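You operate a simulated robot arm through the tools that you are given. There is no shell and no other tool. Be economical: measure what you need, move in short steps, check, and stop when the job is done.

Carry out the task below with a simulated robot arm. There is one attempt and no reset: what you move stays moved.

## Task
Dock the vacuum's flat battery by the square mark, fit the one with the green cap, try high, switch off.
Fine: the vacuum is off to begin with.

It is judged by the outcome, as a careful person would: the job done as asked, and still so three seconds after it is handed in. It fails if anything else is knocked over, pushed out of place, dropped, spilled or broken. Lids that push on must go on centred and level and be pressed home; caps that screw on are set level and turned clockwise until they are tight.

## Robot
A 7-joint arm with a two-finger parallel gripper, fixed in place. Base frame: the origin is at the foot of the arm, x ahead of it, y to its left, z up; the work surface is at about z = 0. Units: m, degrees, N and s.
With the tool pointing down near the work surface it reaches from about 0.22 to 0.58 m from the base axis. Its first joint turns from -66.0 to 66.0 degrees. Payload 2.5 kg.
The TCP is the grasp point between the finger pads, 0.023 m short of the fingertips. In the tool frame z runs along the fingers and y along their closing line. Largest opening 0.094 m; finger width 0.038, thickness 0.01; the body of the gripper, 0.054 by 0.096 m, starts 0.039 m behind the TCP.
Orientation is told as [roll, pitch, yaw] about the base's x, y, z axes, in that order, counted from this pose: with the fingers straight down and closing along the base's y, the tool's x points along the base's -x, its y along +y and its z along -z.

## Interface
- The arm moves only by the tool send_rows. Its argument "deltas" is a list of rows, each an object of numbers (a shift or turn left out is 0, a gripper value left out holds the last): "grip": the gripper command, from -1 (shut) to 1 (fully open), values between in proportion; "x", "y", "z": the shift along the tool's x, y, z in units of 100 mm (1.0 is 100 mm); "rx", "ry", "rz": the turn, a rotation vector about the tool's x, y, z in units of 45 degrees (1.0 is 45 degrees). In form: [{"grip": .., "x": .., "y": .., "z": .., "rx": .., "ry": .., "rz": ..}, ...]. A call has 1 to 8 rows; each row is the pose to reach, as a shift and turn from the pose commanded when the call began, along the tool's axes at that moment. A call with a number of a shift or a turn outside -1 to 1 is refused whole. A row lasts 0.2 s, in which the tool goes at most 0.05 m and 8.6 degrees; a call with a longer step from one row to the next is refused whole, and so is a gripper value outside its range. A pose out of reach is approached as far as the arm can. The call stops where the force on the tool passes 40 N (or 10 N more than at its start, if that is more) or the arm is blocked; 0.2 s more then pass. Each finger travels about 0.108 m/s and halts on what it meets, pressing with about 41 N; the grip force reading is that of the motor and also rises with nothing between the fingers. The clock runs only during rows and for 0.2 s after the last one: add rows that repeat a pose to give the fingers time. The reply holds the time, the measured pose of the TCP, the force on the tool along the base axes, the opening and the grip force, in the units named above and with some noise, with the torque about the TCP (base axes, N m) and any sound that the robot's microphone picked up.
- Cameras (640 x 400 px; columns grow to the right, rows downward): "scene" is fixed at [0.1216, -0.4055, 0.552]; the picture's right is [0.81, -0.58, 0.00], its down [-0.28, -0.40, -0.87] and it looks along [0.51, 0.71, -0.49] (base axes); focal length 301 px, centre (320, 200). "wrist" rides on the gripper at [0.086, 0.016, -0.075] in the tool frame; the picture's right is [-0.18, 0.98, 0.00], its down [-0.58, -0.11, -0.81] and it looks along [-0.79, -0.15, 0.59] (tool axes); focal length 243 px, centre (320, 200). There is no depth. A picture from a camera that has moved, and an enlarged one, comes with that camera's place and axes in the base frame and with its lens.
- camera(camera): a new picture of that camera. It takes no simulated time.
- close_up(camera, box): a new picture of the part [left, top, right, bottom] of that camera's present view, enlarged. It takes no simulated time.
- hand_in(): hands the job in; it is judged then, once.

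Go step by step. Nothing tells you positions but the pictures and the camera data: compare them with the known pose of the tool, close in by small moves and look again before you grip or let go. The budget is 120 turns and 64 pictures, counting those below and the enlarged ones. Unless the task says otherwise, let go and move clear before handing in, and close with one line.

The tools are called after ">>>" by a JSON object that holds its "fn" and its "kwargs". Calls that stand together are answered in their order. send_rows: Moves the arm, as the interface text tells. Its arguments: {"type":"object","properties":{"deltas":{"type":"array"}},"required":["deltas"]} The other tools are called the same way: camera (camera) takes a picture; close_up (camera, box) takes an enlarged picture of a part of a camera's view; hand_in () hands the job in.

At the start:

```text
clock: 0.0
eef_pos: [0.3253, 0.1145, 0.421]
ee_rot: [-0.1, 0.0, 0.0]
force: [-0.1, -0.7, 0.2]
moment: [0.0, 0.01, 0.0]
grip_width: 0.0942
finger_force: 0.1
```

scene: 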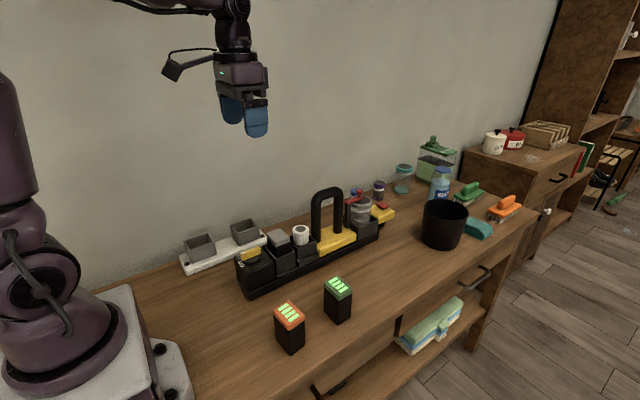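
wrist: 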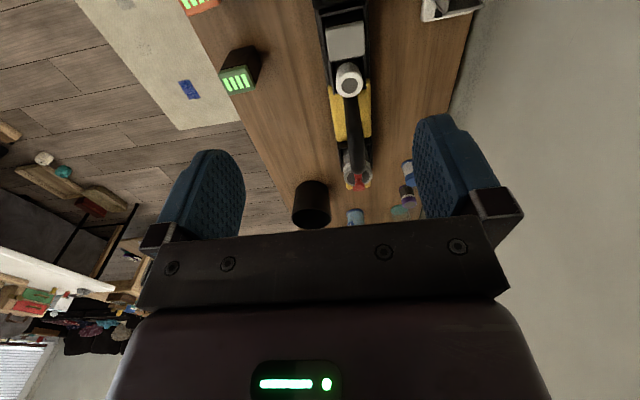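

I see a vacuum lying on the bench, two batteries (orange cap, green cap) and a white dock with two bays. I'll enlarge the relevant areas first.

>>> {"fn": "close_up", "kwargs": {"camera": "scene", "box": [170, 180, 410, 330]}}

>>> {"fn": "close_up", "kwargs": {"camera": "scene", "box": [170, 210, 290, 300]}}

>>> {"fn": "close_up", "kwargs": {"camera": "scene", "box": [260, 260, 370, 360]}}

```text
2.67 times, centred on (290, 255) of scene
camera zoom: at [0.1216, -0.4055, 0.552], right [0.81, -0.58, 0.0], down [-0.28, -0.4, -0.87], along [0.51, 0.71, -0.49], focal length 802 px, centre (400, 53)
```

zoom: 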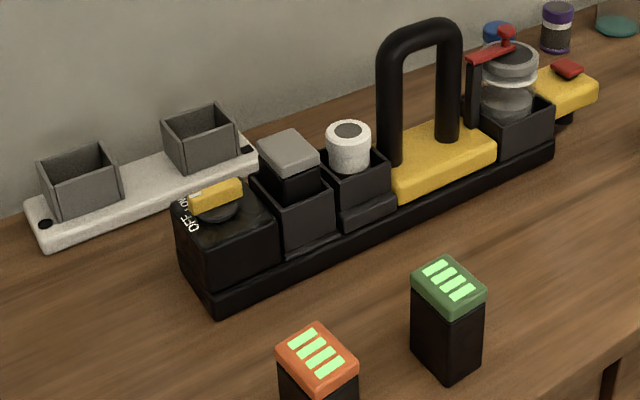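

```text
4.44 times, centred on (230, 255) of scene
camera zoom: at [0.1216, -0.4055, 0.552], right [0.81, -0.58, 0.0], down [-0.28, -0.4, -0.87], along [0.51, 0.71, -0.49], focal length 1336 px, centre (720, -44)
```

zoom: 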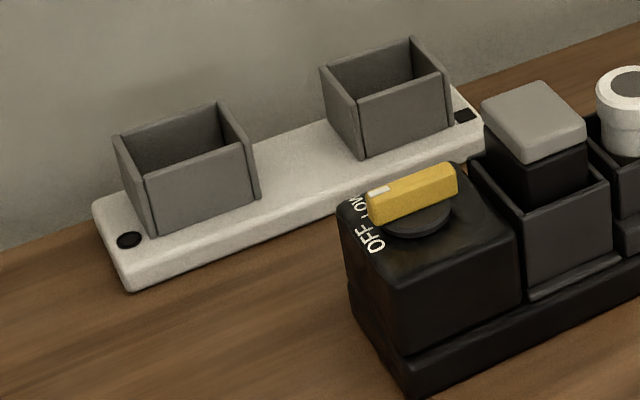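

```text
4.00 times, centred on (315, 310) of scene
camera zoom: at [0.1216, -0.4055, 0.552], right [0.81, -0.58, 0.0], down [-0.28, -0.4, -0.87], along [0.51, 0.71, -0.49], focal length 1202 px, centre (340, -240)
```

zoom: 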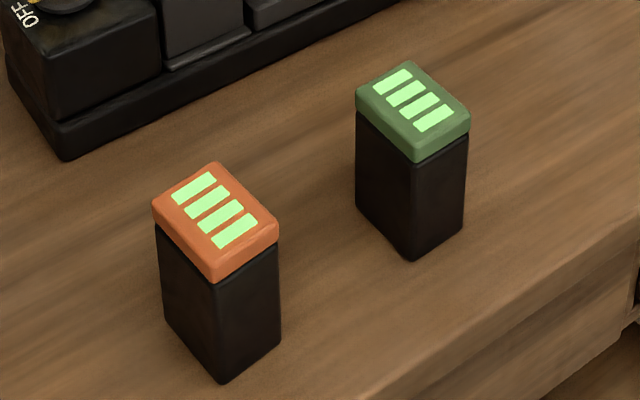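

The square mark is beside the right-hand bay (about x 0.36, y 0.29), the grey-capped battery is in the vacuum near (0.39, 0.155), and the green one stands near (0.426, -0.046). I'll move in for a better wrist view.

>>> {"fn": "send_rows", "kwargs": {"deltas": [{"grip": 1, "x": 0.1, "y": 0.15, "z": 0.35}, {"x": 0.2, "y": 0.3, "z": 0.7}, {"x": 0.25, "y": 0.4, "z": 1.0}, {"x": 0.25, "y": 0.4, "z": 1.0}]}}

>>> {"fn": "camera", "kwargs": {"camera": "wrist"}}

>>> {"fn": "camera", "kwargs": {"camera": "scene"}}

```text
clock: 1.0
eef_pos: [0.3009, 0.155, 0.3196]
ee_rot: [0.0, 0.0, 0.0]
force: [0.4, 0.3, -0.8]
moment: [0.01, 0.0, -0.01]
grip_width: 0.094
finger_force: 0.1
```

```text
58 pictures are left
camera wrist: at [0.2147, 0.1707, 0.3942], right [0.18, 0.98, 0.0], down [0.58, -0.11, 0.81], along [0.79, -0.15, -0.59], focal length 243 px, centre (320, 200)
```

wrist: 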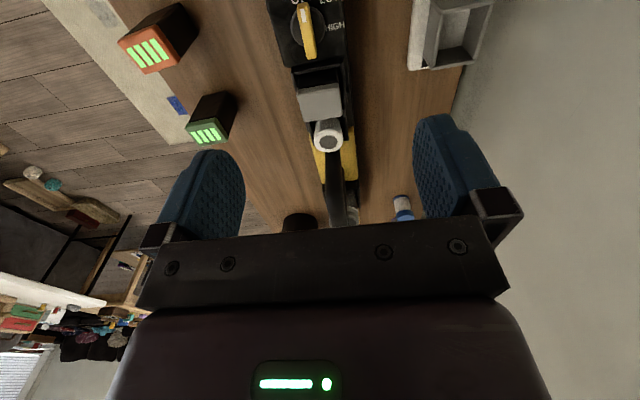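

```text
57 pictures are left
```

scene: 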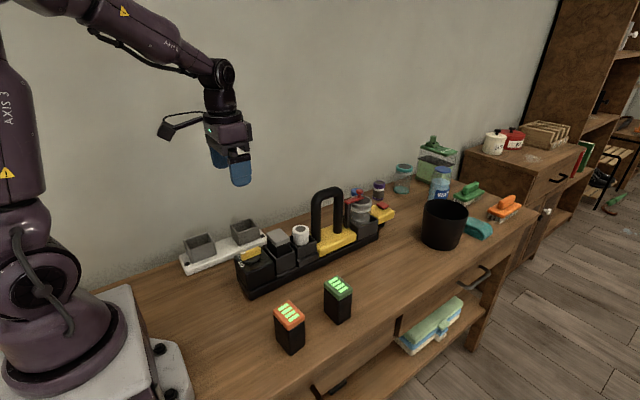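

>>> {"fn": "close_up", "kwargs": {"camera": "wrist", "box": [240, 0, 400, 100]}}

>>> {"fn": "close_up", "kwargs": {"camera": "wrist", "box": [250, 60, 410, 160]}}

```text
4.00 times, centred on (320, 50) of wrist
camera zoom: at [0.2147, 0.1707, 0.3942], right [0.18, 0.98, 0.0], down [0.58, -0.11, 0.81], along [0.79, -0.15, -0.59], focal length 970 px, centre (320, 800)
```

zoom: 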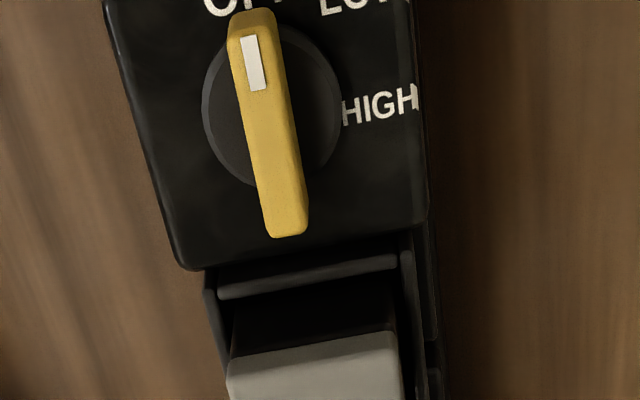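

```text
4.00 times, centred on (330, 110) of wrist
camera zoom: at [0.2147, 0.1707, 0.3942], right [0.18, 0.98, 0.0], down [0.58, -0.11, 0.81], along [0.79, -0.15, -0.59], focal length 970 px, centre (280, 560)
```

zoom: 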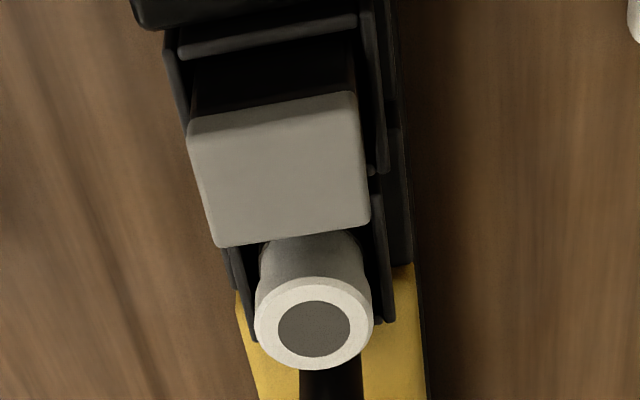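

OFF points toward the base, and HIGH is 90° clockwise from it (seen from above). The flat battery's cap top is near (0.384, 0.138, 0.115), so I'll hover above it and check alignment.

>>> {"fn": "send_rows", "kwargs": {"deltas": [{"grip": 1, "x": -0.4, "y": -0.08, "z": 0.0}, {"x": -0.83, "y": -0.17, "z": 0.2}, {"x": -0.83, "y": -0.17, "z": 0.6}, {"x": -0.83, "y": -0.17, "z": 0.9}, {"x": -0.83, "y": -0.17, "z": 0.9}]}}

>>> {"fn": "camera", "kwargs": {"camera": "wrist"}}

>>> {"fn": "close_up", "kwargs": {"camera": "scene", "box": [210, 180, 370, 280]}}

```text
clock: 2.2
eef_pos: [0.3843, 0.1402, 0.2304]
ee_rot: [0.0, 0.1, 0.0]
force: [-0.9, -0.3, 0.0]
moment: [0.05, 0.04, 0.02]
grip_width: 0.0942
finger_force: 0.1
```

```text
54 pictures are left
camera wrist: at [0.2977, 0.1553, 0.304], right [0.18, 0.98, 0.0], down [0.58, -0.11, 0.81], along [0.79, -0.15, -0.59], focal length 243 px, centre (320, 200)
```

wrist: 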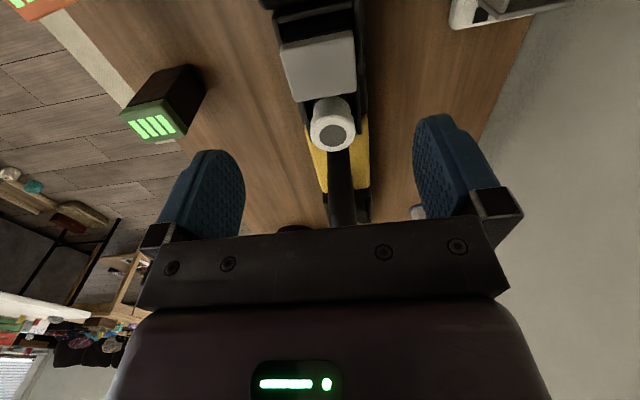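

```text
4.00 times, centred on (290, 230) of scene
camera zoom: at [0.1216, -0.4055, 0.552], right [0.81, -0.58, 0.0], down [-0.28, -0.4, -0.87], along [0.51, 0.71, -0.49], focal length 1202 px, centre (440, 80)
```

zoom: 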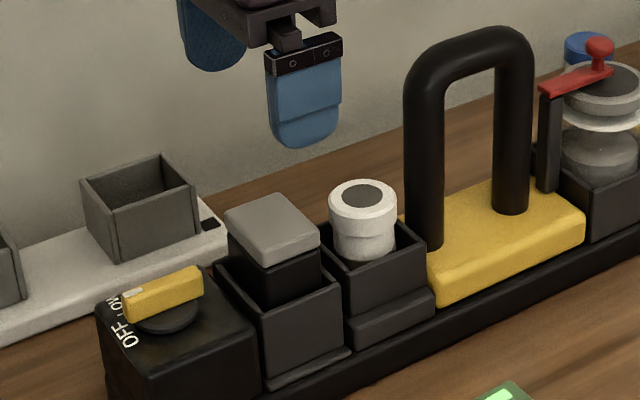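

>>> {"fn": "close_up", "kwargs": {"camera": "wrist", "box": [240, 0, 400, 100]}}

>>> {"fn": "close_up", "kwargs": {"camera": "wrist", "box": [410, 0, 570, 100]}}

```text
4.00 times, centred on (320, 50) of wrist
camera zoom: at [0.2977, 0.1553, 0.304], right [0.18, 0.98, 0.0], down [0.58, -0.11, 0.81], along [0.79, -0.15, -0.59], focal length 970 px, centre (320, 800)
```

zoom: 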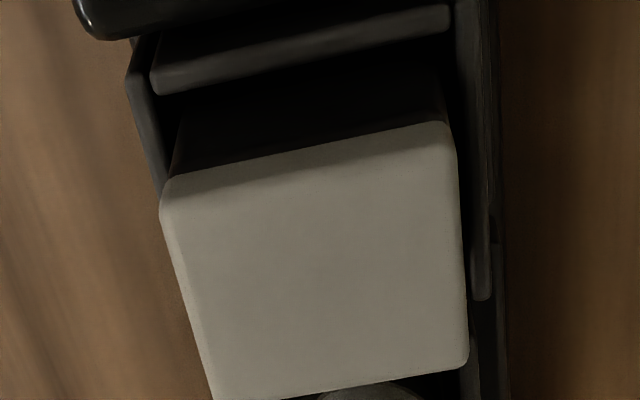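

```text
4.00 times, centred on (490, 50) of wrist
camera zoom: at [0.2977, 0.1553, 0.304], right [0.18, 0.98, 0.0], down [0.58, -0.11, 0.81], along [0.79, -0.15, -0.59], focal length 970 px, centre (-360, 800)
```

zoom: 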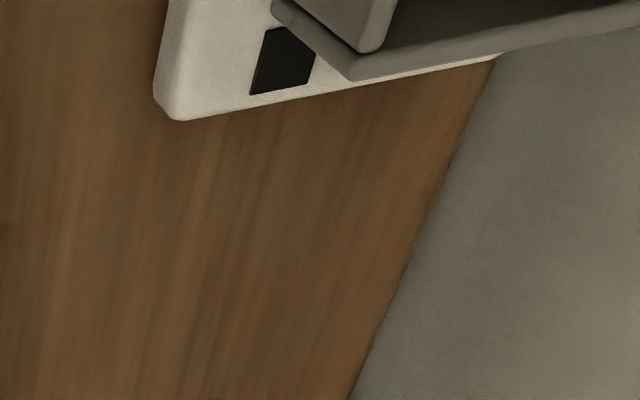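

The cap is about 52 mm wide along y, centred near (0.386, 0.138) and nearly square to the axes. I'll descend with the fingers either side of it, stopping just above the bay walls.

>>> {"fn": "send_rows", "kwargs": {"deltas": [{"grip": 1, "x": -0.02, "z": 0.4}, {"x": -0.02, "z": 0.7}, {"x": -0.02, "z": 0.9}, {"x": -0.02, "z": 0.9}]}}

>>> {"fn": "camera", "kwargs": {"camera": "wrist"}}

>>> {"fn": "close_up", "kwargs": {"camera": "scene", "box": [210, 180, 370, 280]}}

```text
clock: 3.2
eef_pos: [0.3845, 0.138, 0.1398]
ee_rot: [0.0, 0.0, -0.2]
force: [0.3, 0.7, -0.5]
moment: [0.02, -0.03, 0.01]
grip_width: 0.0942
finger_force: 0.2
```

```text
50 pictures are left
camera wrist: at [0.2977, 0.1542, 0.2138], right [0.19, 0.98, 0.0], down [0.58, -0.11, 0.81], along [0.79, -0.15, -0.59], focal length 243 px, centre (320, 200)
```

wrist: 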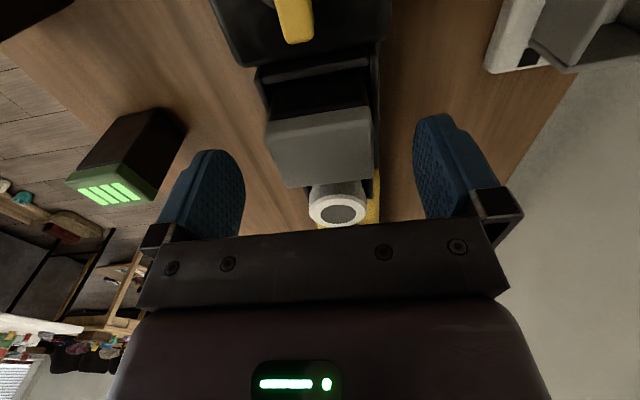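

```text
4.00 times, centred on (290, 230) of scene
camera zoom: at [0.1216, -0.4055, 0.552], right [0.81, -0.58, 0.0], down [-0.28, -0.4, -0.87], along [0.51, 0.71, -0.49], focal length 1202 px, centre (440, 80)
```

zoom: 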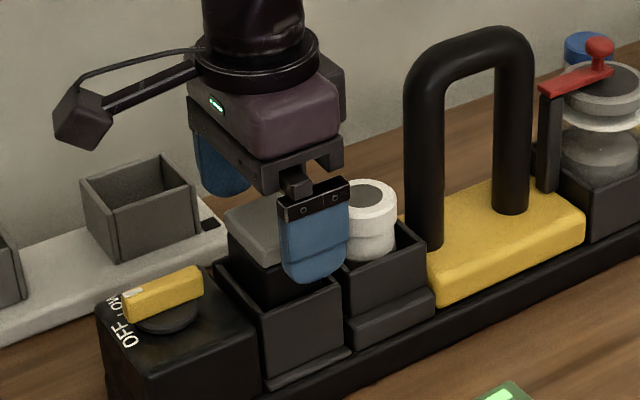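

Alignment looks good, so I'll lower the last 30 mm and close.

>>> {"fn": "send_rows", "kwargs": {"deltas": [{"grip": 1, "x": -0.03, "z": 0.15}, {"x": -0.03, "z": 0.29}, {"x": -0.03, "z": 0.29}, {"grip": -1, "x": -0.03, "z": 0.29}, {"grip": -1, "x": -0.03, "z": 0.29}, {"grip": -1, "x": -0.03, "z": 0.29}]}}

>>> {"fn": "close_up", "kwargs": {"camera": "scene", "box": [210, 180, 370, 280]}}

```text
clock: 4.6
eef_pos: [0.3873, 0.1404, 0.1114]
ee_rot: [0.0, 0.0, 0.0]
force: [-0.5, 0.3, -1.1]
moment: [-0.01, -0.04, -0.03]
grip_width: 0.0519
finger_force: 40.8
```

```text
4.00 times, centred on (290, 230) of scene
camera zoom: at [0.1216, -0.4055, 0.552], right [0.81, -0.58, 0.0], down [-0.28, -0.4, -0.87], along [0.51, 0.71, -0.49], focal length 1202 px, centre (440, 80)
```

zoom: 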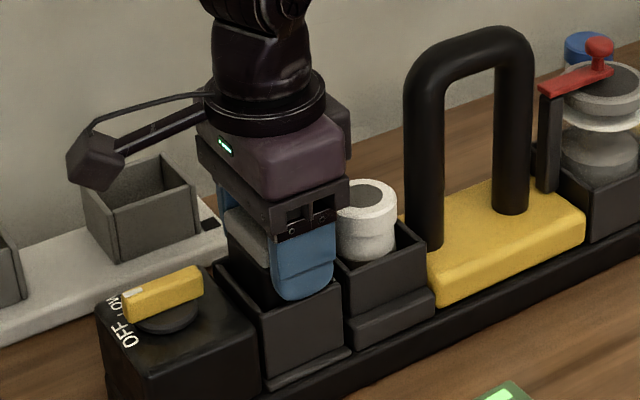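

Gripped at 52 mm. Lifting straight up.

>>> {"fn": "send_rows", "kwargs": {"deltas": [{"grip": -1, "z": -0.1}, {"z": -0.3}, {"z": -0.6}, {"z": -0.95}, {"z": -0.95}]}}

>>> {"fn": "camera", "kwargs": {"camera": "scene"}}

```text
clock: 5.8
eef_pos: [0.3856, 0.1404, 0.2074]
ee_rot: [0.0, 0.1, 0.0]
force: [-0.1, 0.2, -3.2]
moment: [0.01, -0.01, -0.01]
grip_width: 0.0518
finger_force: 41.2
```

```text
47 pictures are left
```

scene: 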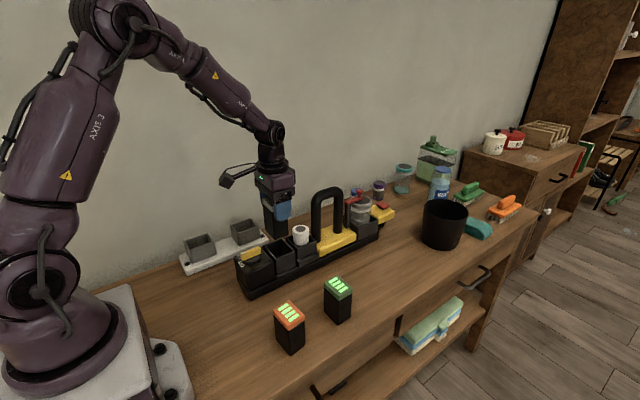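

The battery is out cleanly. Next I'll back up and over so the wrist camera can see the dock's square bay.

>>> {"fn": "send_rows", "kwargs": {"deltas": [{"grip": -1, "z": -0.45}, {"x": 0.2, "y": 0.2, "z": -0.8}, {"x": 0.5, "y": 0.5, "z": -0.93}, {"x": 0.8, "y": 0.8, "z": -0.93}, {"x": 0.8, "y": 1.0, "z": -0.93}, {"x": 0.8, "y": 1.0, "z": -0.93}]}}

>>> {"fn": "camera", "kwargs": {"camera": "wrist"}}

>>> {"fn": "close_up", "kwargs": {"camera": "scene", "box": [170, 190, 290, 290]}}

```text
clock: 7.2
eef_pos: [0.3089, 0.2382, 0.2992]
ee_rot: [0.0, 0.1, -0.1]
force: [-0.3, -0.2, -2.4]
moment: [0.02, -0.01, -0.02]
grip_width: 0.0519
finger_force: 41.0
```

```text
46 pictures are left
camera wrist: at [0.2226, 0.254, 0.373], right [0.19, 0.98, 0.0], down [0.58, -0.11, 0.81], along [0.79, -0.15, -0.59], focal length 243 px, centre (320, 200)
```

wrist: 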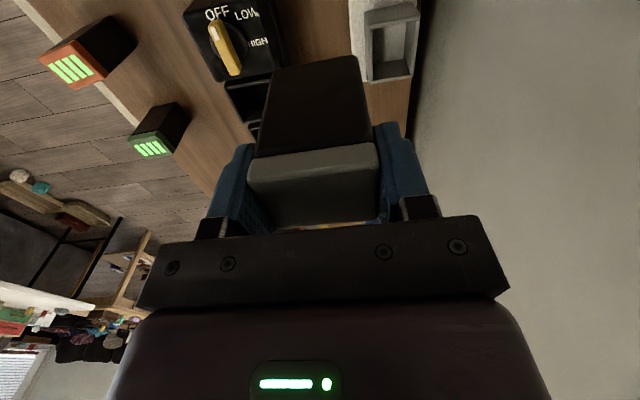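

```text
4.00 times, centred on (230, 240) of scene
camera zoom: at [0.1216, -0.4055, 0.552], right [0.81, -0.58, 0.0], down [-0.28, -0.4, -0.87], along [0.51, 0.71, -0.49], focal length 1202 px, centre (680, 40)
```

zoom: 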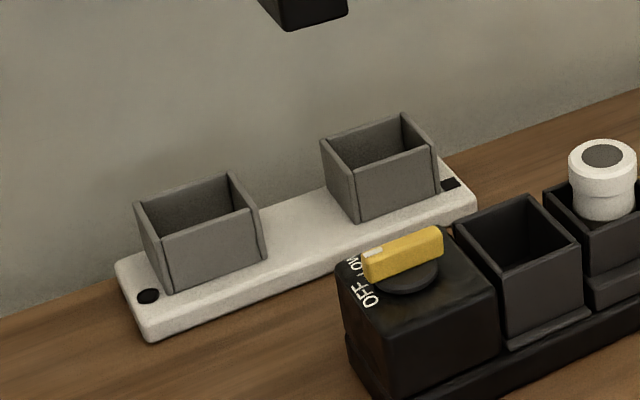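

>>> {"fn": "close_up", "kwargs": {"camera": "wrist", "box": [310, 0, 470, 100]}}

>>> {"fn": "close_up", "kwargs": {"camera": "wrist", "box": [180, 0, 340, 100]}}

```text
4.00 times, centred on (390, 50) of wrist
camera zoom: at [0.2226, 0.254, 0.373], right [0.19, 0.98, 0.0], down [0.58, -0.11, 0.81], along [0.79, -0.15, -0.59], focal length 970 px, centre (40, 800)
```

zoom: 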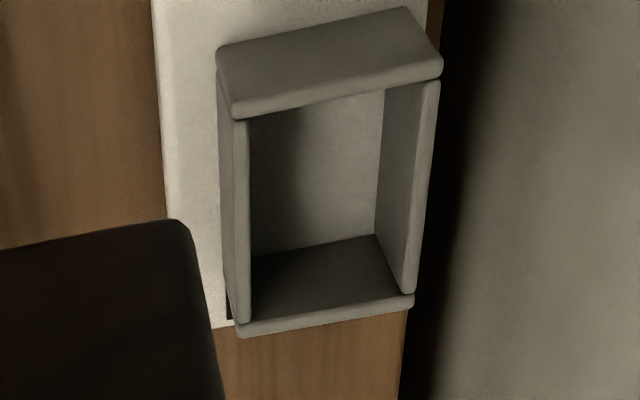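

```text
4.00 times, centred on (260, 50) of wrist
camera zoom: at [0.2226, 0.254, 0.373], right [0.19, 0.98, 0.0], down [0.58, -0.11, 0.81], along [0.79, -0.15, -0.59], focal length 970 px, centre (560, 800)
```

zoom: 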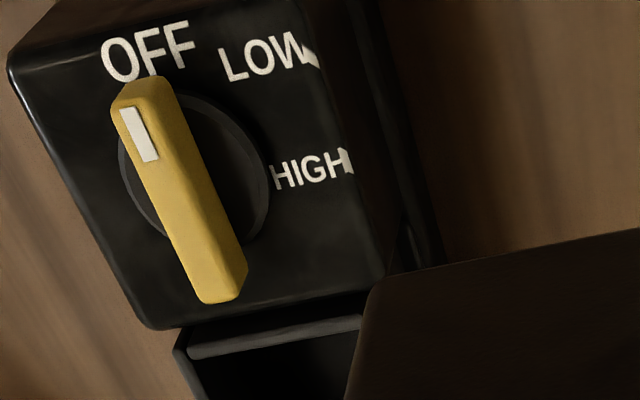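

The square bay's rim centre is about (0.3675, 0.317, 0.054), with its long side along x, so the battery needs a 90° turn. I'll check how the battery sits in the grip first.

>>> {"fn": "close_up", "kwargs": {"camera": "wrist", "box": [230, 40, 420, 240]}}

>>> {"fn": "close_up", "kwargs": {"camera": "wrist", "box": [30, 0, 190, 180]}}

>>> {"fn": "close_up", "kwargs": {"camera": "scene", "box": [190, 120, 310, 210]}}

```text
2.00 times, centred on (325, 140) of wrist
camera zoom: at [0.2226, 0.254, 0.373], right [0.19, 0.98, 0.0], down [0.58, -0.11, 0.81], along [0.79, -0.15, -0.59], focal length 485 px, centre (310, 320)
```

zoom: 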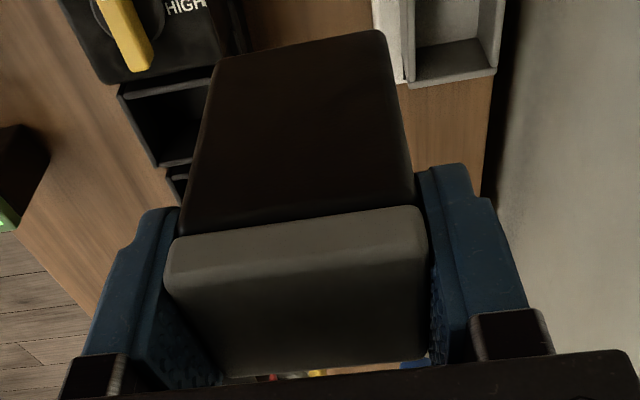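

```text
2.22 times, centred on (110, 90) of wrist
camera zoom: at [0.2226, 0.254, 0.373], right [0.19, 0.98, 0.0], down [0.58, -0.11, 0.81], along [0.79, -0.15, -0.59], focal length 539 px, centre (787, 444)
```

zoom: 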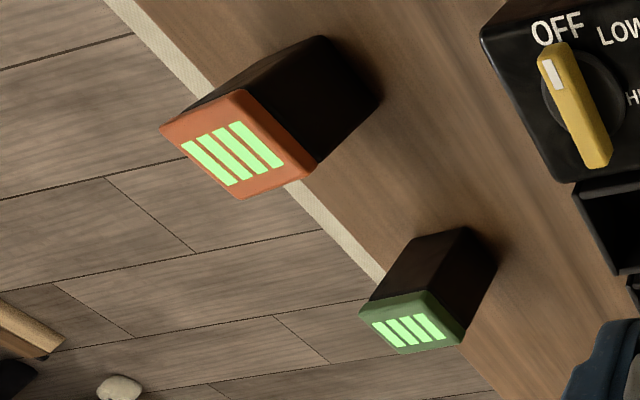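

```text
4.44 times, centred on (250, 165) of scene
camera zoom: at [0.1216, -0.4055, 0.552], right [0.81, -0.58, 0.0], down [-0.28, -0.4, -0.87], along [0.51, 0.71, -0.49], focal length 1336 px, centre (631, 356)
```

zoom: 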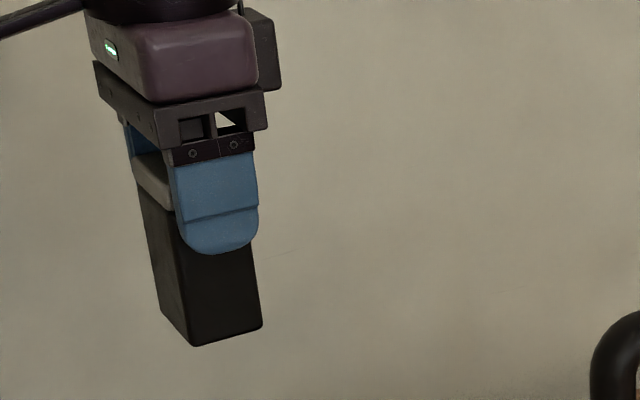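

The battery body is about 37 × 49 mm, bottom 79 mm below the TCP. I'll turn the gripper +90° (keeping the camera away from the wall).

>>> {"fn": "send_rows", "kwargs": {"deltas": [{"grip": -1, "rz": -0.17}, {"rz": -0.34}, {"rz": -0.51}, {"rz": -0.68}, {"rz": -0.85}, {"rz": -1.0}, {"rz": -1.0}]}}

>>> {"fn": "send_rows", "kwargs": {"deltas": [{"grip": -1, "rz": -0.17}, {"rz": -0.34}, {"rz": -0.51}, {"rz": -0.68}, {"rz": -0.85}, {"rz": -1.0}, {"rz": -1.0}]}}

```text
clock: 8.8
eef_pos: [0.3083, 0.2393, 0.301]
ee_rot: [0.0, 0.1, 45.1]
force: [0.1, 0.4, -3.5]
moment: [0.0, -0.02, 0.01]
grip_width: 0.052
finger_force: 41.3
```

```text
clock: 10.4
eef_pos: [0.3059, 0.2384, 0.3001]
ee_rot: [0.1, 0.0, 90.1]
force: [0.1, -0.5, -2.8]
moment: [-0.03, -0.04, 0.03]
grip_width: 0.0518
finger_force: 40.7
```

>>> {"fn": "send_rows", "kwargs": {"deltas": [{"grip": -1, "x": -0.3, "y": -0.2}, {"x": -0.6, "y": -0.45, "z": 0.1}, {"x": -0.815, "y": -0.59, "z": 0.4}, {"x": -0.815, "y": -0.59, "z": 0.8}, {"x": -0.815, "y": -0.59, "z": 1.0}, {"x": -0.815, "y": -0.59, "z": 1.0}]}}

>>> {"fn": "camera", "kwargs": {"camera": "wrist"}}

>>> {"fn": "close_up", "kwargs": {"camera": "scene", "box": [180, 180, 300, 280]}}

```text
clock: 11.8
eef_pos: [0.3665, 0.3209, 0.1993]
ee_rot: [-0.1, 0.0, 89.9]
force: [-0.5, -0.6, -2.2]
moment: [0.02, 0.03, 0.0]
grip_width: 0.0519
finger_force: 41.0
```

```text
39 pictures are left
camera wrist: at [0.3505, 0.2333, 0.2733], right [-0.98, 0.19, 0.0], down [0.11, 0.58, 0.81], along [0.15, 0.79, -0.59], focal length 243 px, centre (320, 200)
```

wrist: 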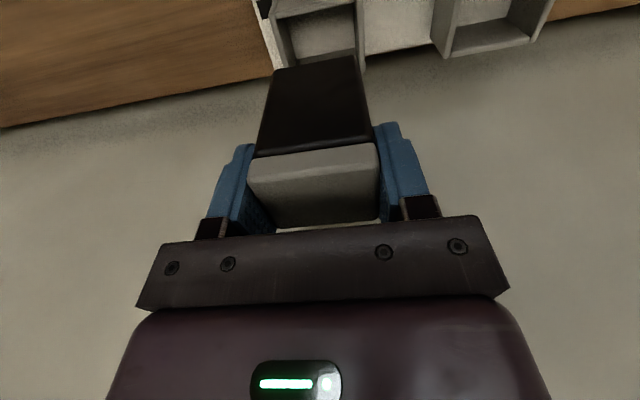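

```text
4.00 times, centred on (240, 230) of scene
camera zoom: at [0.1216, -0.4055, 0.552], right [0.81, -0.58, 0.0], down [-0.28, -0.4, -0.87], along [0.51, 0.71, -0.49], focal length 1202 px, centre (640, 80)
```

zoom: 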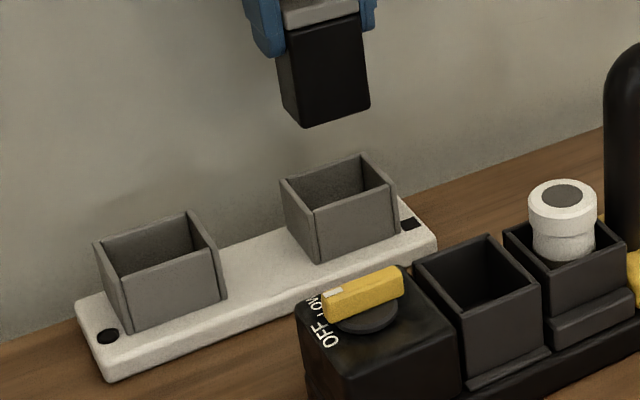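

>>> {"fn": "send_rows", "kwargs": {"deltas": [{"grip": -1, "z": 0.2}, {"z": 0.4}, {"z": 0.5}, {"z": 0.5}]}}

>>> {"fn": "close_up", "kwargs": {"camera": "wrist", "box": [220, 0, 380, 100]}}

>>> {"fn": "close_up", "kwargs": {"camera": "scene", "box": [210, 190, 290, 240]}}

```text
clock: 12.8
eef_pos: [0.3668, 0.3193, 0.1494]
ee_rot: [0.0, 0.0, 90.0]
force: [0.2, 0.6, -3.6]
moment: [-0.02, 0.02, 0.02]
grip_width: 0.0516
finger_force: 41.3
```

```text
4.00 times, centred on (300, 50) of wrist
camera zoom: at [0.3503, 0.2322, 0.2232], right [-0.98, 0.18, 0.0], down [0.11, 0.58, 0.81], along [0.15, 0.79, -0.59], focal length 970 px, centre (400, 800)
```

zoom: 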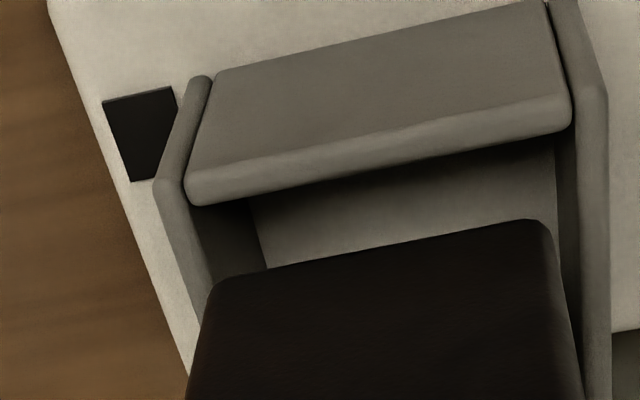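

```text
8.00 times, centred on (250, 215) of scene
camera zoom: at [0.1216, -0.4055, 0.552], right [0.81, -0.58, 0.0], down [-0.28, -0.4, -0.87], along [0.51, 0.71, -0.49], focal length 2405 px, centre (880, 80)
```

zoom: 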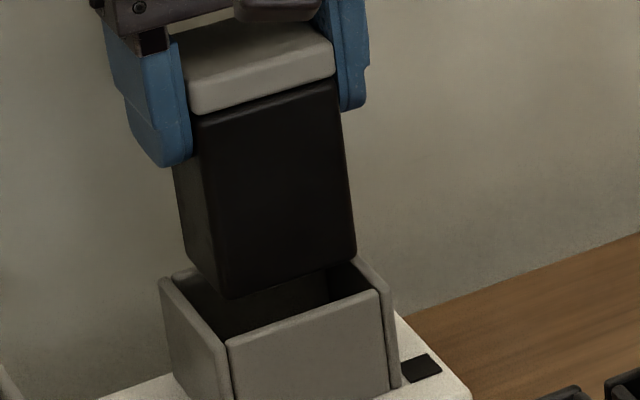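

Battery and bay line up within about 2 mm. I'll nudge 1.5 mm in -x and lower slowly.

>>> {"fn": "send_rows", "kwargs": {"deltas": [{"grip": -1, "y": 0.015}, {"y": 0.015, "z": 0.1}, {"y": 0.015, "z": 0.2}, {"y": 0.015, "z": 0.3}, {"y": 0.015, "z": 0.35}, {"y": 0.015, "z": 0.4}, {"y": 0.015, "z": 0.4}]}}

>>> {"fn": "close_up", "kwargs": {"camera": "scene", "box": [200, 190, 300, 260]}}

```text
clock: 14.4
eef_pos: [0.3666, 0.3202, 0.1093]
ee_rot: [0.0, 0.0, 90.1]
force: [-0.2, 0.4, -2.2]
moment: [0.02, -0.02, -0.04]
grip_width: 0.0515
finger_force: 41.1
```

```text
5.71 times, centred on (250, 225) of scene
camera zoom: at [0.1216, -0.4055, 0.552], right [0.81, -0.58, 0.0], down [-0.28, -0.4, -0.87], along [0.51, 0.71, -0.49], focal length 1718 px, centre (720, 57)
```

zoom: 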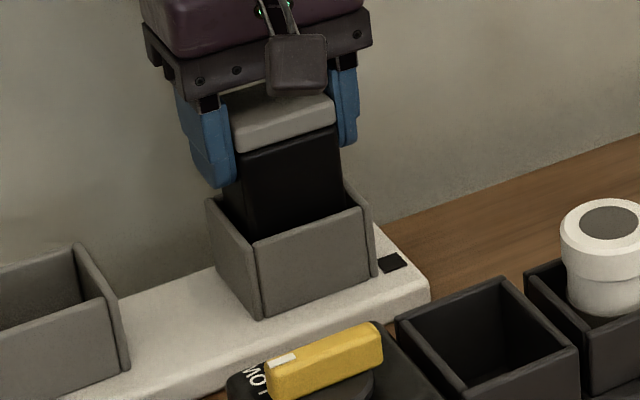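

It is inside the bay; continuing down gently until contact.

>>> {"fn": "send_rows", "kwargs": {"deltas": [{"grip": -1, "z": 0.03}, {"z": 0.06}, {"z": 0.09}, {"z": 0.12}, {"z": 0.15}, {"z": 0.18}]}}

```text
clock: 15.8
eef_pos: [0.3659, 0.3202, 0.0941]
ee_rot: [-0.1, -0.1, 89.8]
force: [-9.2, -8.2, 29.0]
moment: [-0.15, 0.64, 0.16]
grip_width: 0.052
finger_force: 41.2
```

>>> {"fn": "close_up", "kwargs": {"camera": "scene", "box": [200, 190, 300, 260]}}

>>> {"fn": "camera", "kwargs": {"camera": "wrist"}}

```text
5.71 times, centred on (250, 225) of scene
camera zoom: at [0.1214, -0.4056, 0.5519], right [0.81, -0.58, 0.0], down [-0.28, -0.4, -0.87], along [0.51, 0.71, -0.48], focal length 1718 px, centre (720, 57)
```

zoom: 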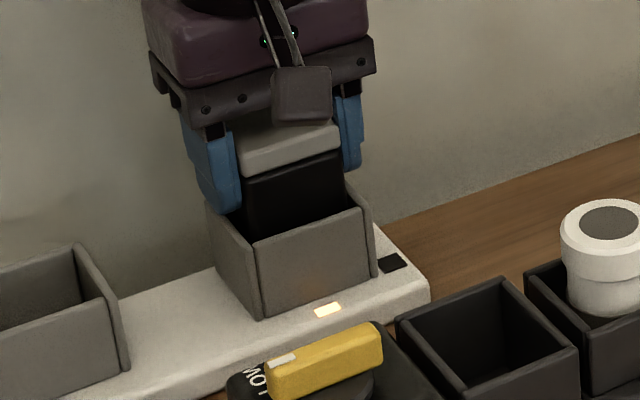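

```text
33 pictures are left
camera wrist: at [0.3495, 0.2338, 0.1679], right [-0.98, 0.18, 0.0], down [0.11, 0.58, 0.81], along [0.15, 0.79, -0.59], focal length 243 px, centre (320, 200)
```

wrist: 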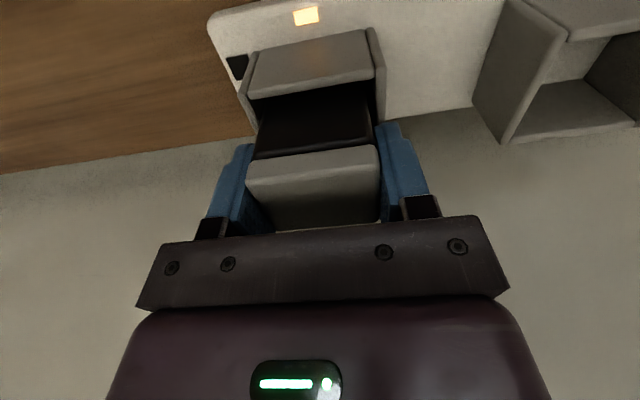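

The dock's charging lamp lit, so it is seated. Releasing and rising.

>>> {"fn": "send_rows", "kwargs": {"deltas": [{"grip": -1, "z": -0.02}, {"grip": 0.8, "z": -0.02}, {"grip": 0.8, "z": -0.02}, {"grip": 0.8, "z": -0.1}, {"grip": 0.8, "z": -0.4}, {"grip": 0.8, "z": -0.8}, {"grip": 0.8, "z": -1.0}]}}

>>> {"fn": "close_up", "kwargs": {"camera": "scene", "box": [170, 180, 330, 290]}}

```text
clock: 17.4
eef_pos: [0.3661, 0.3205, 0.1927]
ee_rot: [0.1, 0.0, 89.8]
force: [0.2, 0.4, -0.8]
moment: [0.0, -0.01, -0.03]
grip_width: 0.0848
finger_force: 0.0
```

```text
3.64 times, centred on (250, 235) of scene
camera zoom: at [0.1216, -0.4055, 0.552], right [0.81, -0.58, 0.0], down [-0.28, -0.4, -0.87], along [0.51, 0.71, -0.49], focal length 1093 px, centre (574, 73)
```

zoom: 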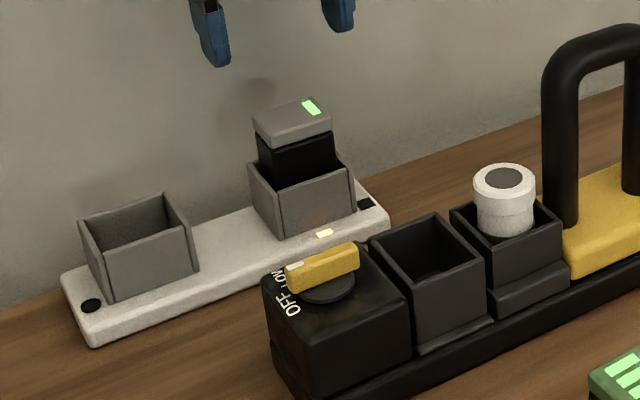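

Docked and charging. Now I'll rise, turn back and head for the green battery.

>>> {"fn": "send_rows", "kwargs": {"deltas": [{"grip": 0.8, "z": -0.5}, {"x": 0.15, "z": -0.9, "rz": 0.15}, {"x": 0.3, "z": -0.9, "rz": 0.32}, {"x": 0.45, "z": -0.9, "rz": 0.49}, {"x": 0.6, "z": -0.9, "rz": 0.66}, {"x": 0.8, "z": -0.9, "rz": 0.83}, {"x": 1.0, "z": -0.9, "rz": 1.0}, {"x": 1.0, "z": -0.9, "rz": 1.0}]}}

>>> {"fn": "send_rows", "kwargs": {"deltas": [{"grip": 1, "rz": 0.17}, {"rz": 0.34}, {"rz": 0.51}, {"rz": 0.68}, {"rz": 0.85}, {"rz": 1.0}, {"rz": 1.0}]}}

```text
clock: 19.2
eef_pos: [0.3656, 0.2197, 0.2811]
ee_rot: [-0.1, -0.1, 44.8]
force: [0.5, 0.4, 0.0]
moment: [0.02, -0.01, 0.0]
grip_width: 0.0844
finger_force: 0.1
```

```text
clock: 20.8
eef_pos: [0.3658, 0.2203, 0.283]
ee_rot: [0.0, 0.0, -0.3]
force: [0.3, 0.4, 0.0]
moment: [0.02, 0.02, -0.01]
grip_width: 0.094
finger_force: 0.0
```

>>> {"fn": "send_rows", "kwargs": {"deltas": [{"y": -0.45}, {"y": -0.9}, {"y": -1.0}]}}

>>> {"fn": "send_rows", "kwargs": {"deltas": [{"y": -0.45}, {"y": -0.9}, {"y": -1.0}]}}

>>> {"fn": "send_rows", "kwargs": {"deltas": [{"y": -0.4, "x": -0.1, "z": 0.1}, {"y": -0.66, "x": -0.3, "z": 0.4}, {"y": -0.66, "x": -0.3, "z": 0.5}, {"y": -0.66, "x": -0.3, "z": 0.5}]}}

>>> {"fn": "camera", "kwargs": {"camera": "wrist"}}

```text
clock: 21.6
eef_pos: [0.3662, 0.1174, 0.2817]
ee_rot: [0.0, -0.1, -0.2]
force: [-0.6, -0.3, -0.1]
moment: [-0.02, 0.02, 0.01]
grip_width: 0.0939
finger_force: 0.1
```

```text
clock: 22.4
eef_pos: [0.3657, 0.0177, 0.2834]
ee_rot: [0.0, 0.0, -0.1]
force: [-0.4, -0.3, 0.6]
moment: [-0.02, -0.02, -0.02]
grip_width: 0.094
finger_force: 0.1
```

```text
clock: 23.4
eef_pos: [0.3939, -0.0468, 0.2319]
ee_rot: [0.0, 0.0, -0.1]
force: [0.8, 0.5, -0.9]
moment: [0.02, 0.0, 0.01]
grip_width: 0.094
finger_force: 0.1
```

```text
31 pictures are left
camera wrist: at [0.3068, -0.0321, 0.3068], right [0.18, 0.98, 0.0], down [0.58, -0.11, 0.81], along [0.79, -0.15, -0.59], focal length 243 px, centre (320, 200)
```

wrist: 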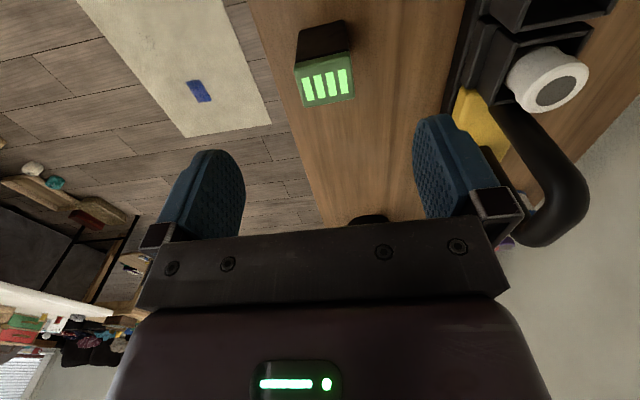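

>>> {"fn": "close_up", "kwargs": {"camera": "wrist", "box": [245, 10, 405, 110]}}

>>> {"fn": "close_up", "kwargs": {"camera": "scene", "box": [290, 260, 390, 330]}}

```text
4.00 times, centred on (325, 60) of wrist
camera zoom: at [0.3068, -0.0321, 0.3068], right [0.18, 0.98, 0.0], down [0.58, -0.11, 0.81], along [0.79, -0.15, -0.59], focal length 970 px, centre (300, 760)
```

zoom: 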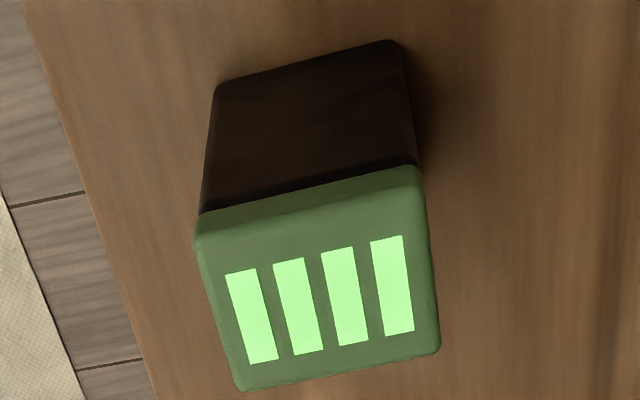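

```text
5.71 times, centred on (340, 295) of scene
camera zoom: at [0.1216, -0.4055, 0.552], right [0.81, -0.58, 0.0], down [-0.28, -0.4, -0.87], along [0.51, 0.71, -0.49], focal length 1718 px, centre (206, -343)
```

zoom: 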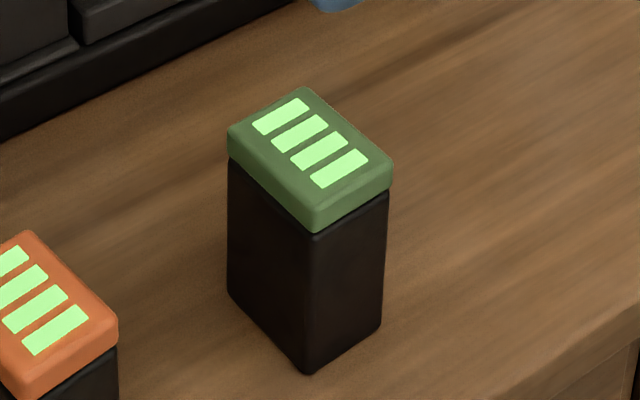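

Green battery's top centre is about (0.4257, -0.049, 0.085), yaw near zero. Going over it and down.

>>> {"fn": "send_rows", "kwargs": {"deltas": [{"grip": 1, "x": -0.3, "y": -0.02, "z": 0.0}, {"x": -0.3, "y": -0.02, "z": 0.4}, {"x": -0.3, "y": -0.02, "z": 0.8}, {"x": -0.3, "y": -0.02, "z": 1.0}, {"x": -0.3, "y": -0.02, "z": 1.0}]}}

>>> {"fn": "camera", "kwargs": {"camera": "wrist"}}

>>> {"fn": "close_up", "kwargs": {"camera": "scene", "box": [270, 230, 400, 330]}}

```text
clock: 24.6
eef_pos: [0.4212, -0.0507, 0.1333]
ee_rot: [0.0, 0.0, -0.1]
force: [0.8, -0.6, 0.1]
moment: [0.01, -0.01, 0.0]
grip_width: 0.0941
finger_force: 0.0
```

```text
28 pictures are left
camera wrist: at [0.3357, -0.0351, 0.2072], right [0.18, 0.98, 0.0], down [0.58, -0.11, 0.81], along [0.79, -0.15, -0.59], focal length 243 px, centre (320, 200)
```

wrist: 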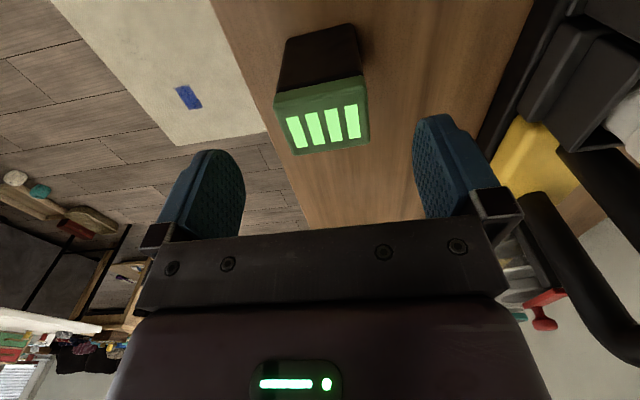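

```text
4.00 times, centred on (335, 280) of scene
camera zoom: at [0.1216, -0.4055, 0.552], right [0.81, -0.58, 0.0], down [-0.28, -0.4, -0.87], along [0.51, 0.71, -0.49], focal length 1202 px, centre (260, -120)
```

zoom: 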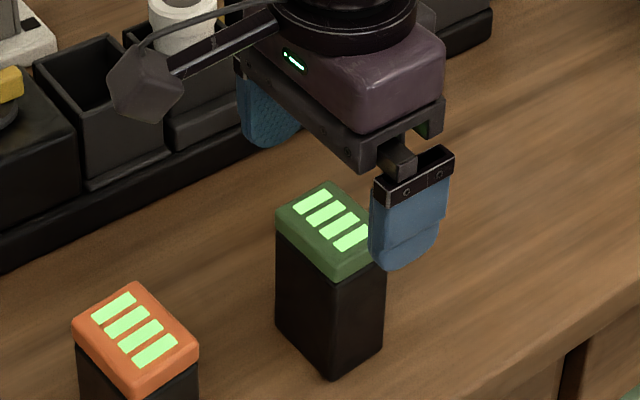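

Centred to within a few millimetres; descending and gripping.

>>> {"fn": "send_rows", "kwargs": {"deltas": [{"grip": 1, "x": -0.03, "z": 0.2}, {"x": -0.03, "z": 0.4}, {"x": -0.03, "z": 0.53}, {"x": -0.03, "z": 0.53}, {"grip": -1, "x": -0.03, "z": 0.53}, {"grip": -1, "x": -0.03, "z": 0.53}, {"grip": -1, "x": -0.03, "z": 0.53}]}}

>>> {"fn": "close_up", "kwargs": {"camera": "scene", "box": [270, 230, 400, 330]}}

```text
clock: 26.2
eef_pos: [0.4277, -0.0504, 0.0794]
ee_rot: [0.0, 0.1, -0.1]
force: [1.0, 0.4, -0.3]
moment: [0.1, -0.14, 0.0]
grip_width: 0.0519
finger_force: 40.4
```

```text
4.00 times, centred on (335, 280) of scene
camera zoom: at [0.1216, -0.4055, 0.552], right [0.81, -0.58, 0.0], down [-0.28, -0.4, -0.87], along [0.51, 0.71, -0.49], focal length 1202 px, centre (260, -120)
```

zoom: 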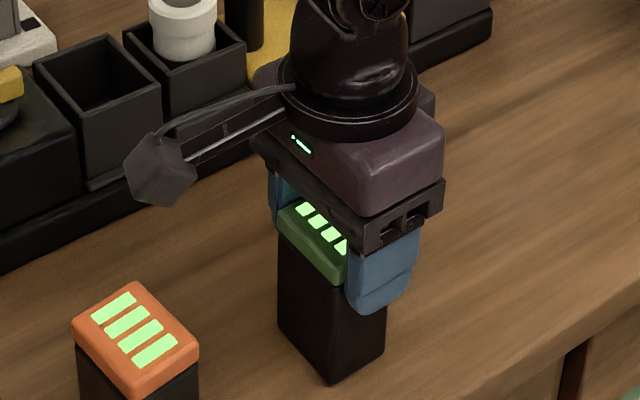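

Gripped at 52 mm. Lifting clear, in two steps.

>>> {"fn": "send_rows", "kwargs": {"deltas": [{"grip": -1, "z": -0.15}, {"z": -0.45}, {"z": -0.8}, {"z": -1.0}]}}

>>> {"fn": "send_rows", "kwargs": {"deltas": [{"grip": -1, "z": -0.4}, {"z": -0.8}, {"x": 0.2, "z": -1.0}, {"x": 0.42, "z": -1.0}, {"x": 0.42, "y": 0.4, "z": -1.0}, {"x": 0.42, "y": 0.8, "z": -1.0}, {"x": 0.42, "y": 1.0, "z": -1.0}]}}

>>> {"fn": "close_up", "kwargs": {"camera": "scene", "box": [200, 130, 360, 280]}}

```text
clock: 27.2
eef_pos: [0.4304, -0.0489, 0.1784]
ee_rot: [0.1, 0.0, 0.0]
force: [-0.5, 0.1, -2.5]
moment: [0.0, 0.0, 0.03]
grip_width: 0.0518
finger_force: 41.0
```

```text
clock: 28.8
eef_pos: [0.3906, 0.0512, 0.2784]
ee_rot: [0.0, 0.0, -0.1]
force: [-0.8, -0.4, -2.7]
moment: [0.01, 0.02, 0.01]
grip_width: 0.0517
finger_force: 41.5
```

```text
2.67 times, centred on (280, 205) of scene
camera zoom: at [0.1216, -0.4055, 0.552], right [0.81, -0.58, 0.0], down [-0.28, -0.4, -0.87], along [0.51, 0.71, -0.49], focal length 802 px, centre (427, 187)
```

zoom: 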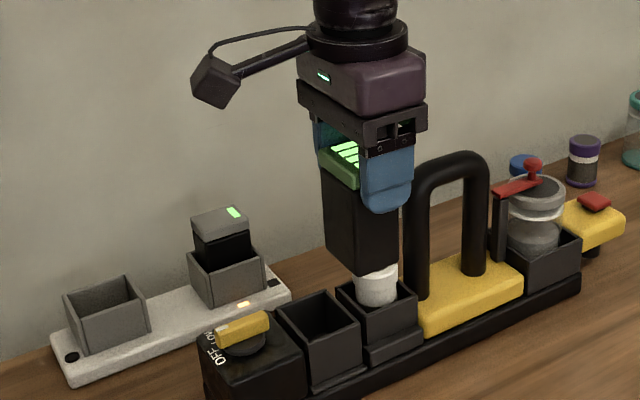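

>>> {"fn": "send_rows", "kwargs": {"deltas": [{"grip": -1, "y": 0.4}, {"y": 0.87}, {"y": 0.87, "z": 0.3}, {"y": 0.87, "z": 0.7}, {"y": 0.87, "z": 0.8}, {"y": 0.87, "z": 0.8}]}}

>>> {"fn": "close_up", "kwargs": {"camera": "wrist", "box": [240, 0, 400, 100]}}

>>> {"fn": "close_up", "kwargs": {"camera": "scene", "box": [210, 170, 340, 270]}}

```text
clock: 30.2
eef_pos: [0.3885, 0.1387, 0.198]
ee_rot: [0.0, -0.1, -0.1]
force: [-0.1, -0.3, -2.3]
moment: [-0.02, -0.03, 0.0]
grip_width: 0.0518
finger_force: 41.1
```

```text
4.00 times, centred on (320, 50) of wrist
camera zoom: at [0.3016, 0.1544, 0.2719], right [0.18, 0.98, 0.0], down [0.58, -0.11, 0.81], along [0.79, -0.15, -0.59], focal length 970 px, centre (320, 800)
```

zoom: 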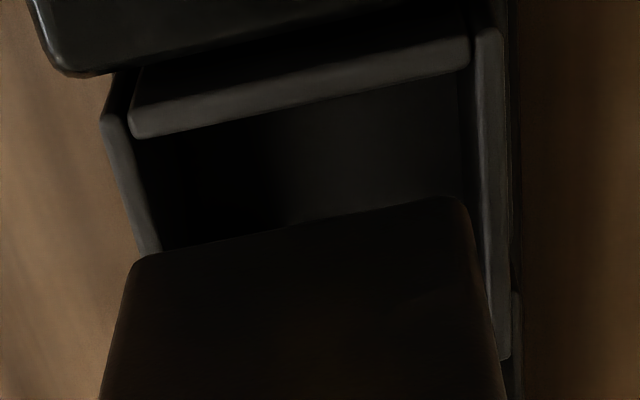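

```text
4.00 times, centred on (275, 220) of scene
camera zoom: at [0.1216, -0.4055, 0.552], right [0.81, -0.58, 0.0], down [-0.28, -0.4, -0.87], along [0.51, 0.71, -0.49], focal length 1202 px, centre (500, 120)
```

zoom: 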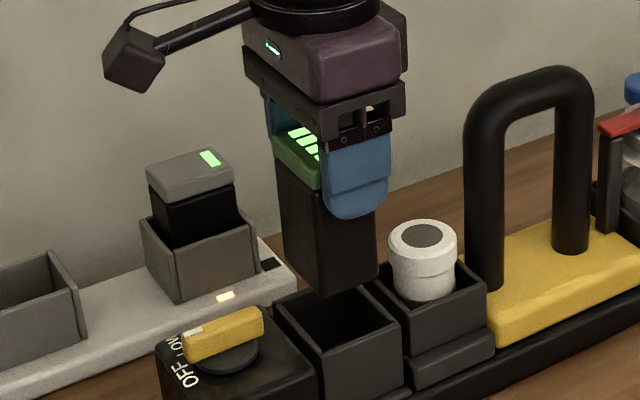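

The battery is within about 2 mm of the vacuum's bay centre. Nudging +1.5 mm in x and y, and starting the insertion.

>>> {"fn": "send_rows", "kwargs": {"deltas": [{"grip": -1, "x": -0.015, "y": 0.015, "z": 0.1}, {"x": -0.015, "y": 0.015, "z": 0.25}, {"x": -0.015, "y": 0.015, "z": 0.4}, {"x": -0.015, "y": 0.015, "z": 0.5}, {"x": -0.015, "y": 0.015, "z": 0.6}, {"x": -0.015, "y": 0.015, "z": 0.65}, {"x": -0.015, "y": 0.015, "z": 0.65}]}}

>>> {"fn": "close_up", "kwargs": {"camera": "scene", "box": [210, 170, 340, 270]}}

```text
clock: 31.8
eef_pos: [0.3903, 0.1394, 0.1343]
ee_rot: [0.0, 0.0, -0.1]
force: [0.2, 1.2, -1.9]
moment: [0.0, -0.03, -0.01]
grip_width: 0.0519
finger_force: 40.6
```

```text
4.00 times, centred on (275, 220) of scene
camera zoom: at [0.1216, -0.4055, 0.552], right [0.81, -0.58, 0.0], down [-0.28, -0.4, -0.87], along [0.51, 0.71, -0.49], focal length 1202 px, centre (500, 120)
```

zoom: 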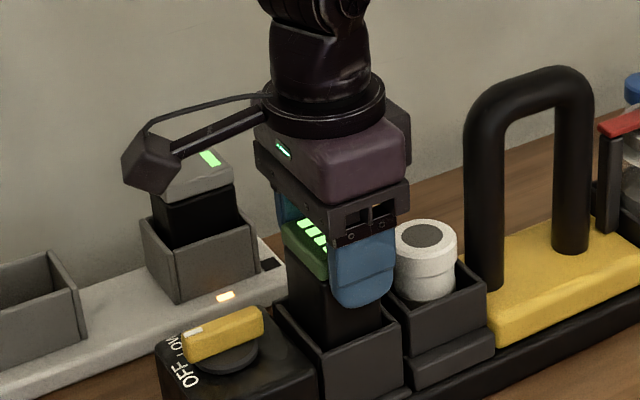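

It is entering the bay freely. Continuing slowly to the floor.

>>> {"fn": "send_rows", "kwargs": {"deltas": [{"grip": -1, "z": 0.06}, {"z": 0.12}, {"z": 0.17}, {"z": 0.2}, {"z": 0.23}, {"z": 0.26}, {"z": 0.29}]}}

>>> {"fn": "close_up", "kwargs": {"camera": "scene", "box": [210, 170, 340, 270]}}

```text
clock: 33.1
eef_pos: [0.3903, 0.1387, 0.114]
ee_rot: [0.0, -0.2, -0.1]
force: [-1.9, -1.2, 3.5]
moment: [-0.07, 0.02, 0.01]
grip_width: 0.0517
finger_force: 40.9
stopped in row 6: the force on the tool passed its limit at 43 N (the readings are from after the stop); the commanded pose is now the measured one
```

```text
4.00 times, centred on (275, 220) of scene
camera zoom: at [0.1216, -0.4055, 0.552], right [0.81, -0.58, 0.0], down [-0.28, -0.4, -0.87], along [0.51, 0.71, -0.49], focal length 1202 px, centre (500, 120)
```

zoom: 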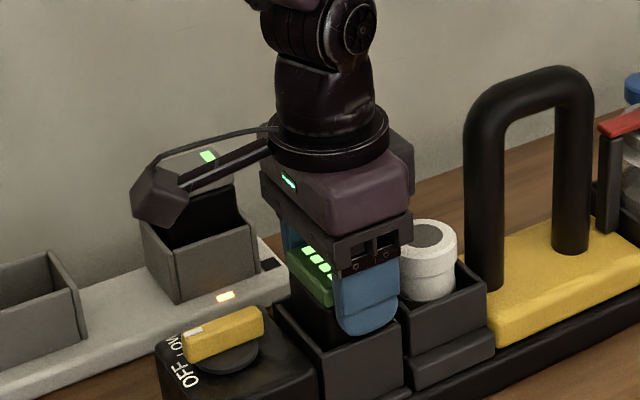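

Firm contact at the same height the old battery sat. Releasing and rising.

>>> {"fn": "send_rows", "kwargs": {"deltas": [{"grip": -1}, {"grip": 0.8}, {"grip": 0.8}, {"grip": 0.8, "z": -0.1}, {"grip": 0.8, "z": -0.4}, {"grip": 0.8, "z": -0.8}, {"grip": 0.8, "z": -1.0}]}}

>>> {"fn": "close_up", "kwargs": {"camera": "scene", "box": [200, 180, 360, 290]}}

```text
clock: 34.7
eef_pos: [0.389, 0.14, 0.2146]
ee_rot: [0.1, -0.2, -0.1]
force: [-0.1, 0.2, 0.4]
moment: [-0.02, 0.02, -0.02]
grip_width: 0.0846
finger_force: 0.0
```

```text
3.64 times, centred on (280, 235) of scene
camera zoom: at [0.1216, -0.4055, 0.552], right [0.81, -0.58, 0.0], down [-0.28, -0.4, -0.87], along [0.51, 0.71, -0.49], focal length 1093 px, centre (466, 73)
```

zoom: 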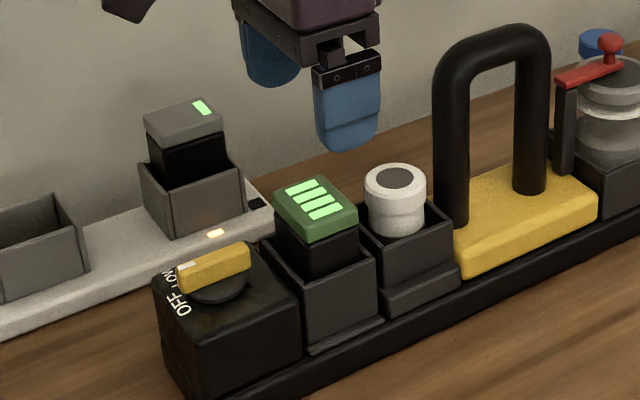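

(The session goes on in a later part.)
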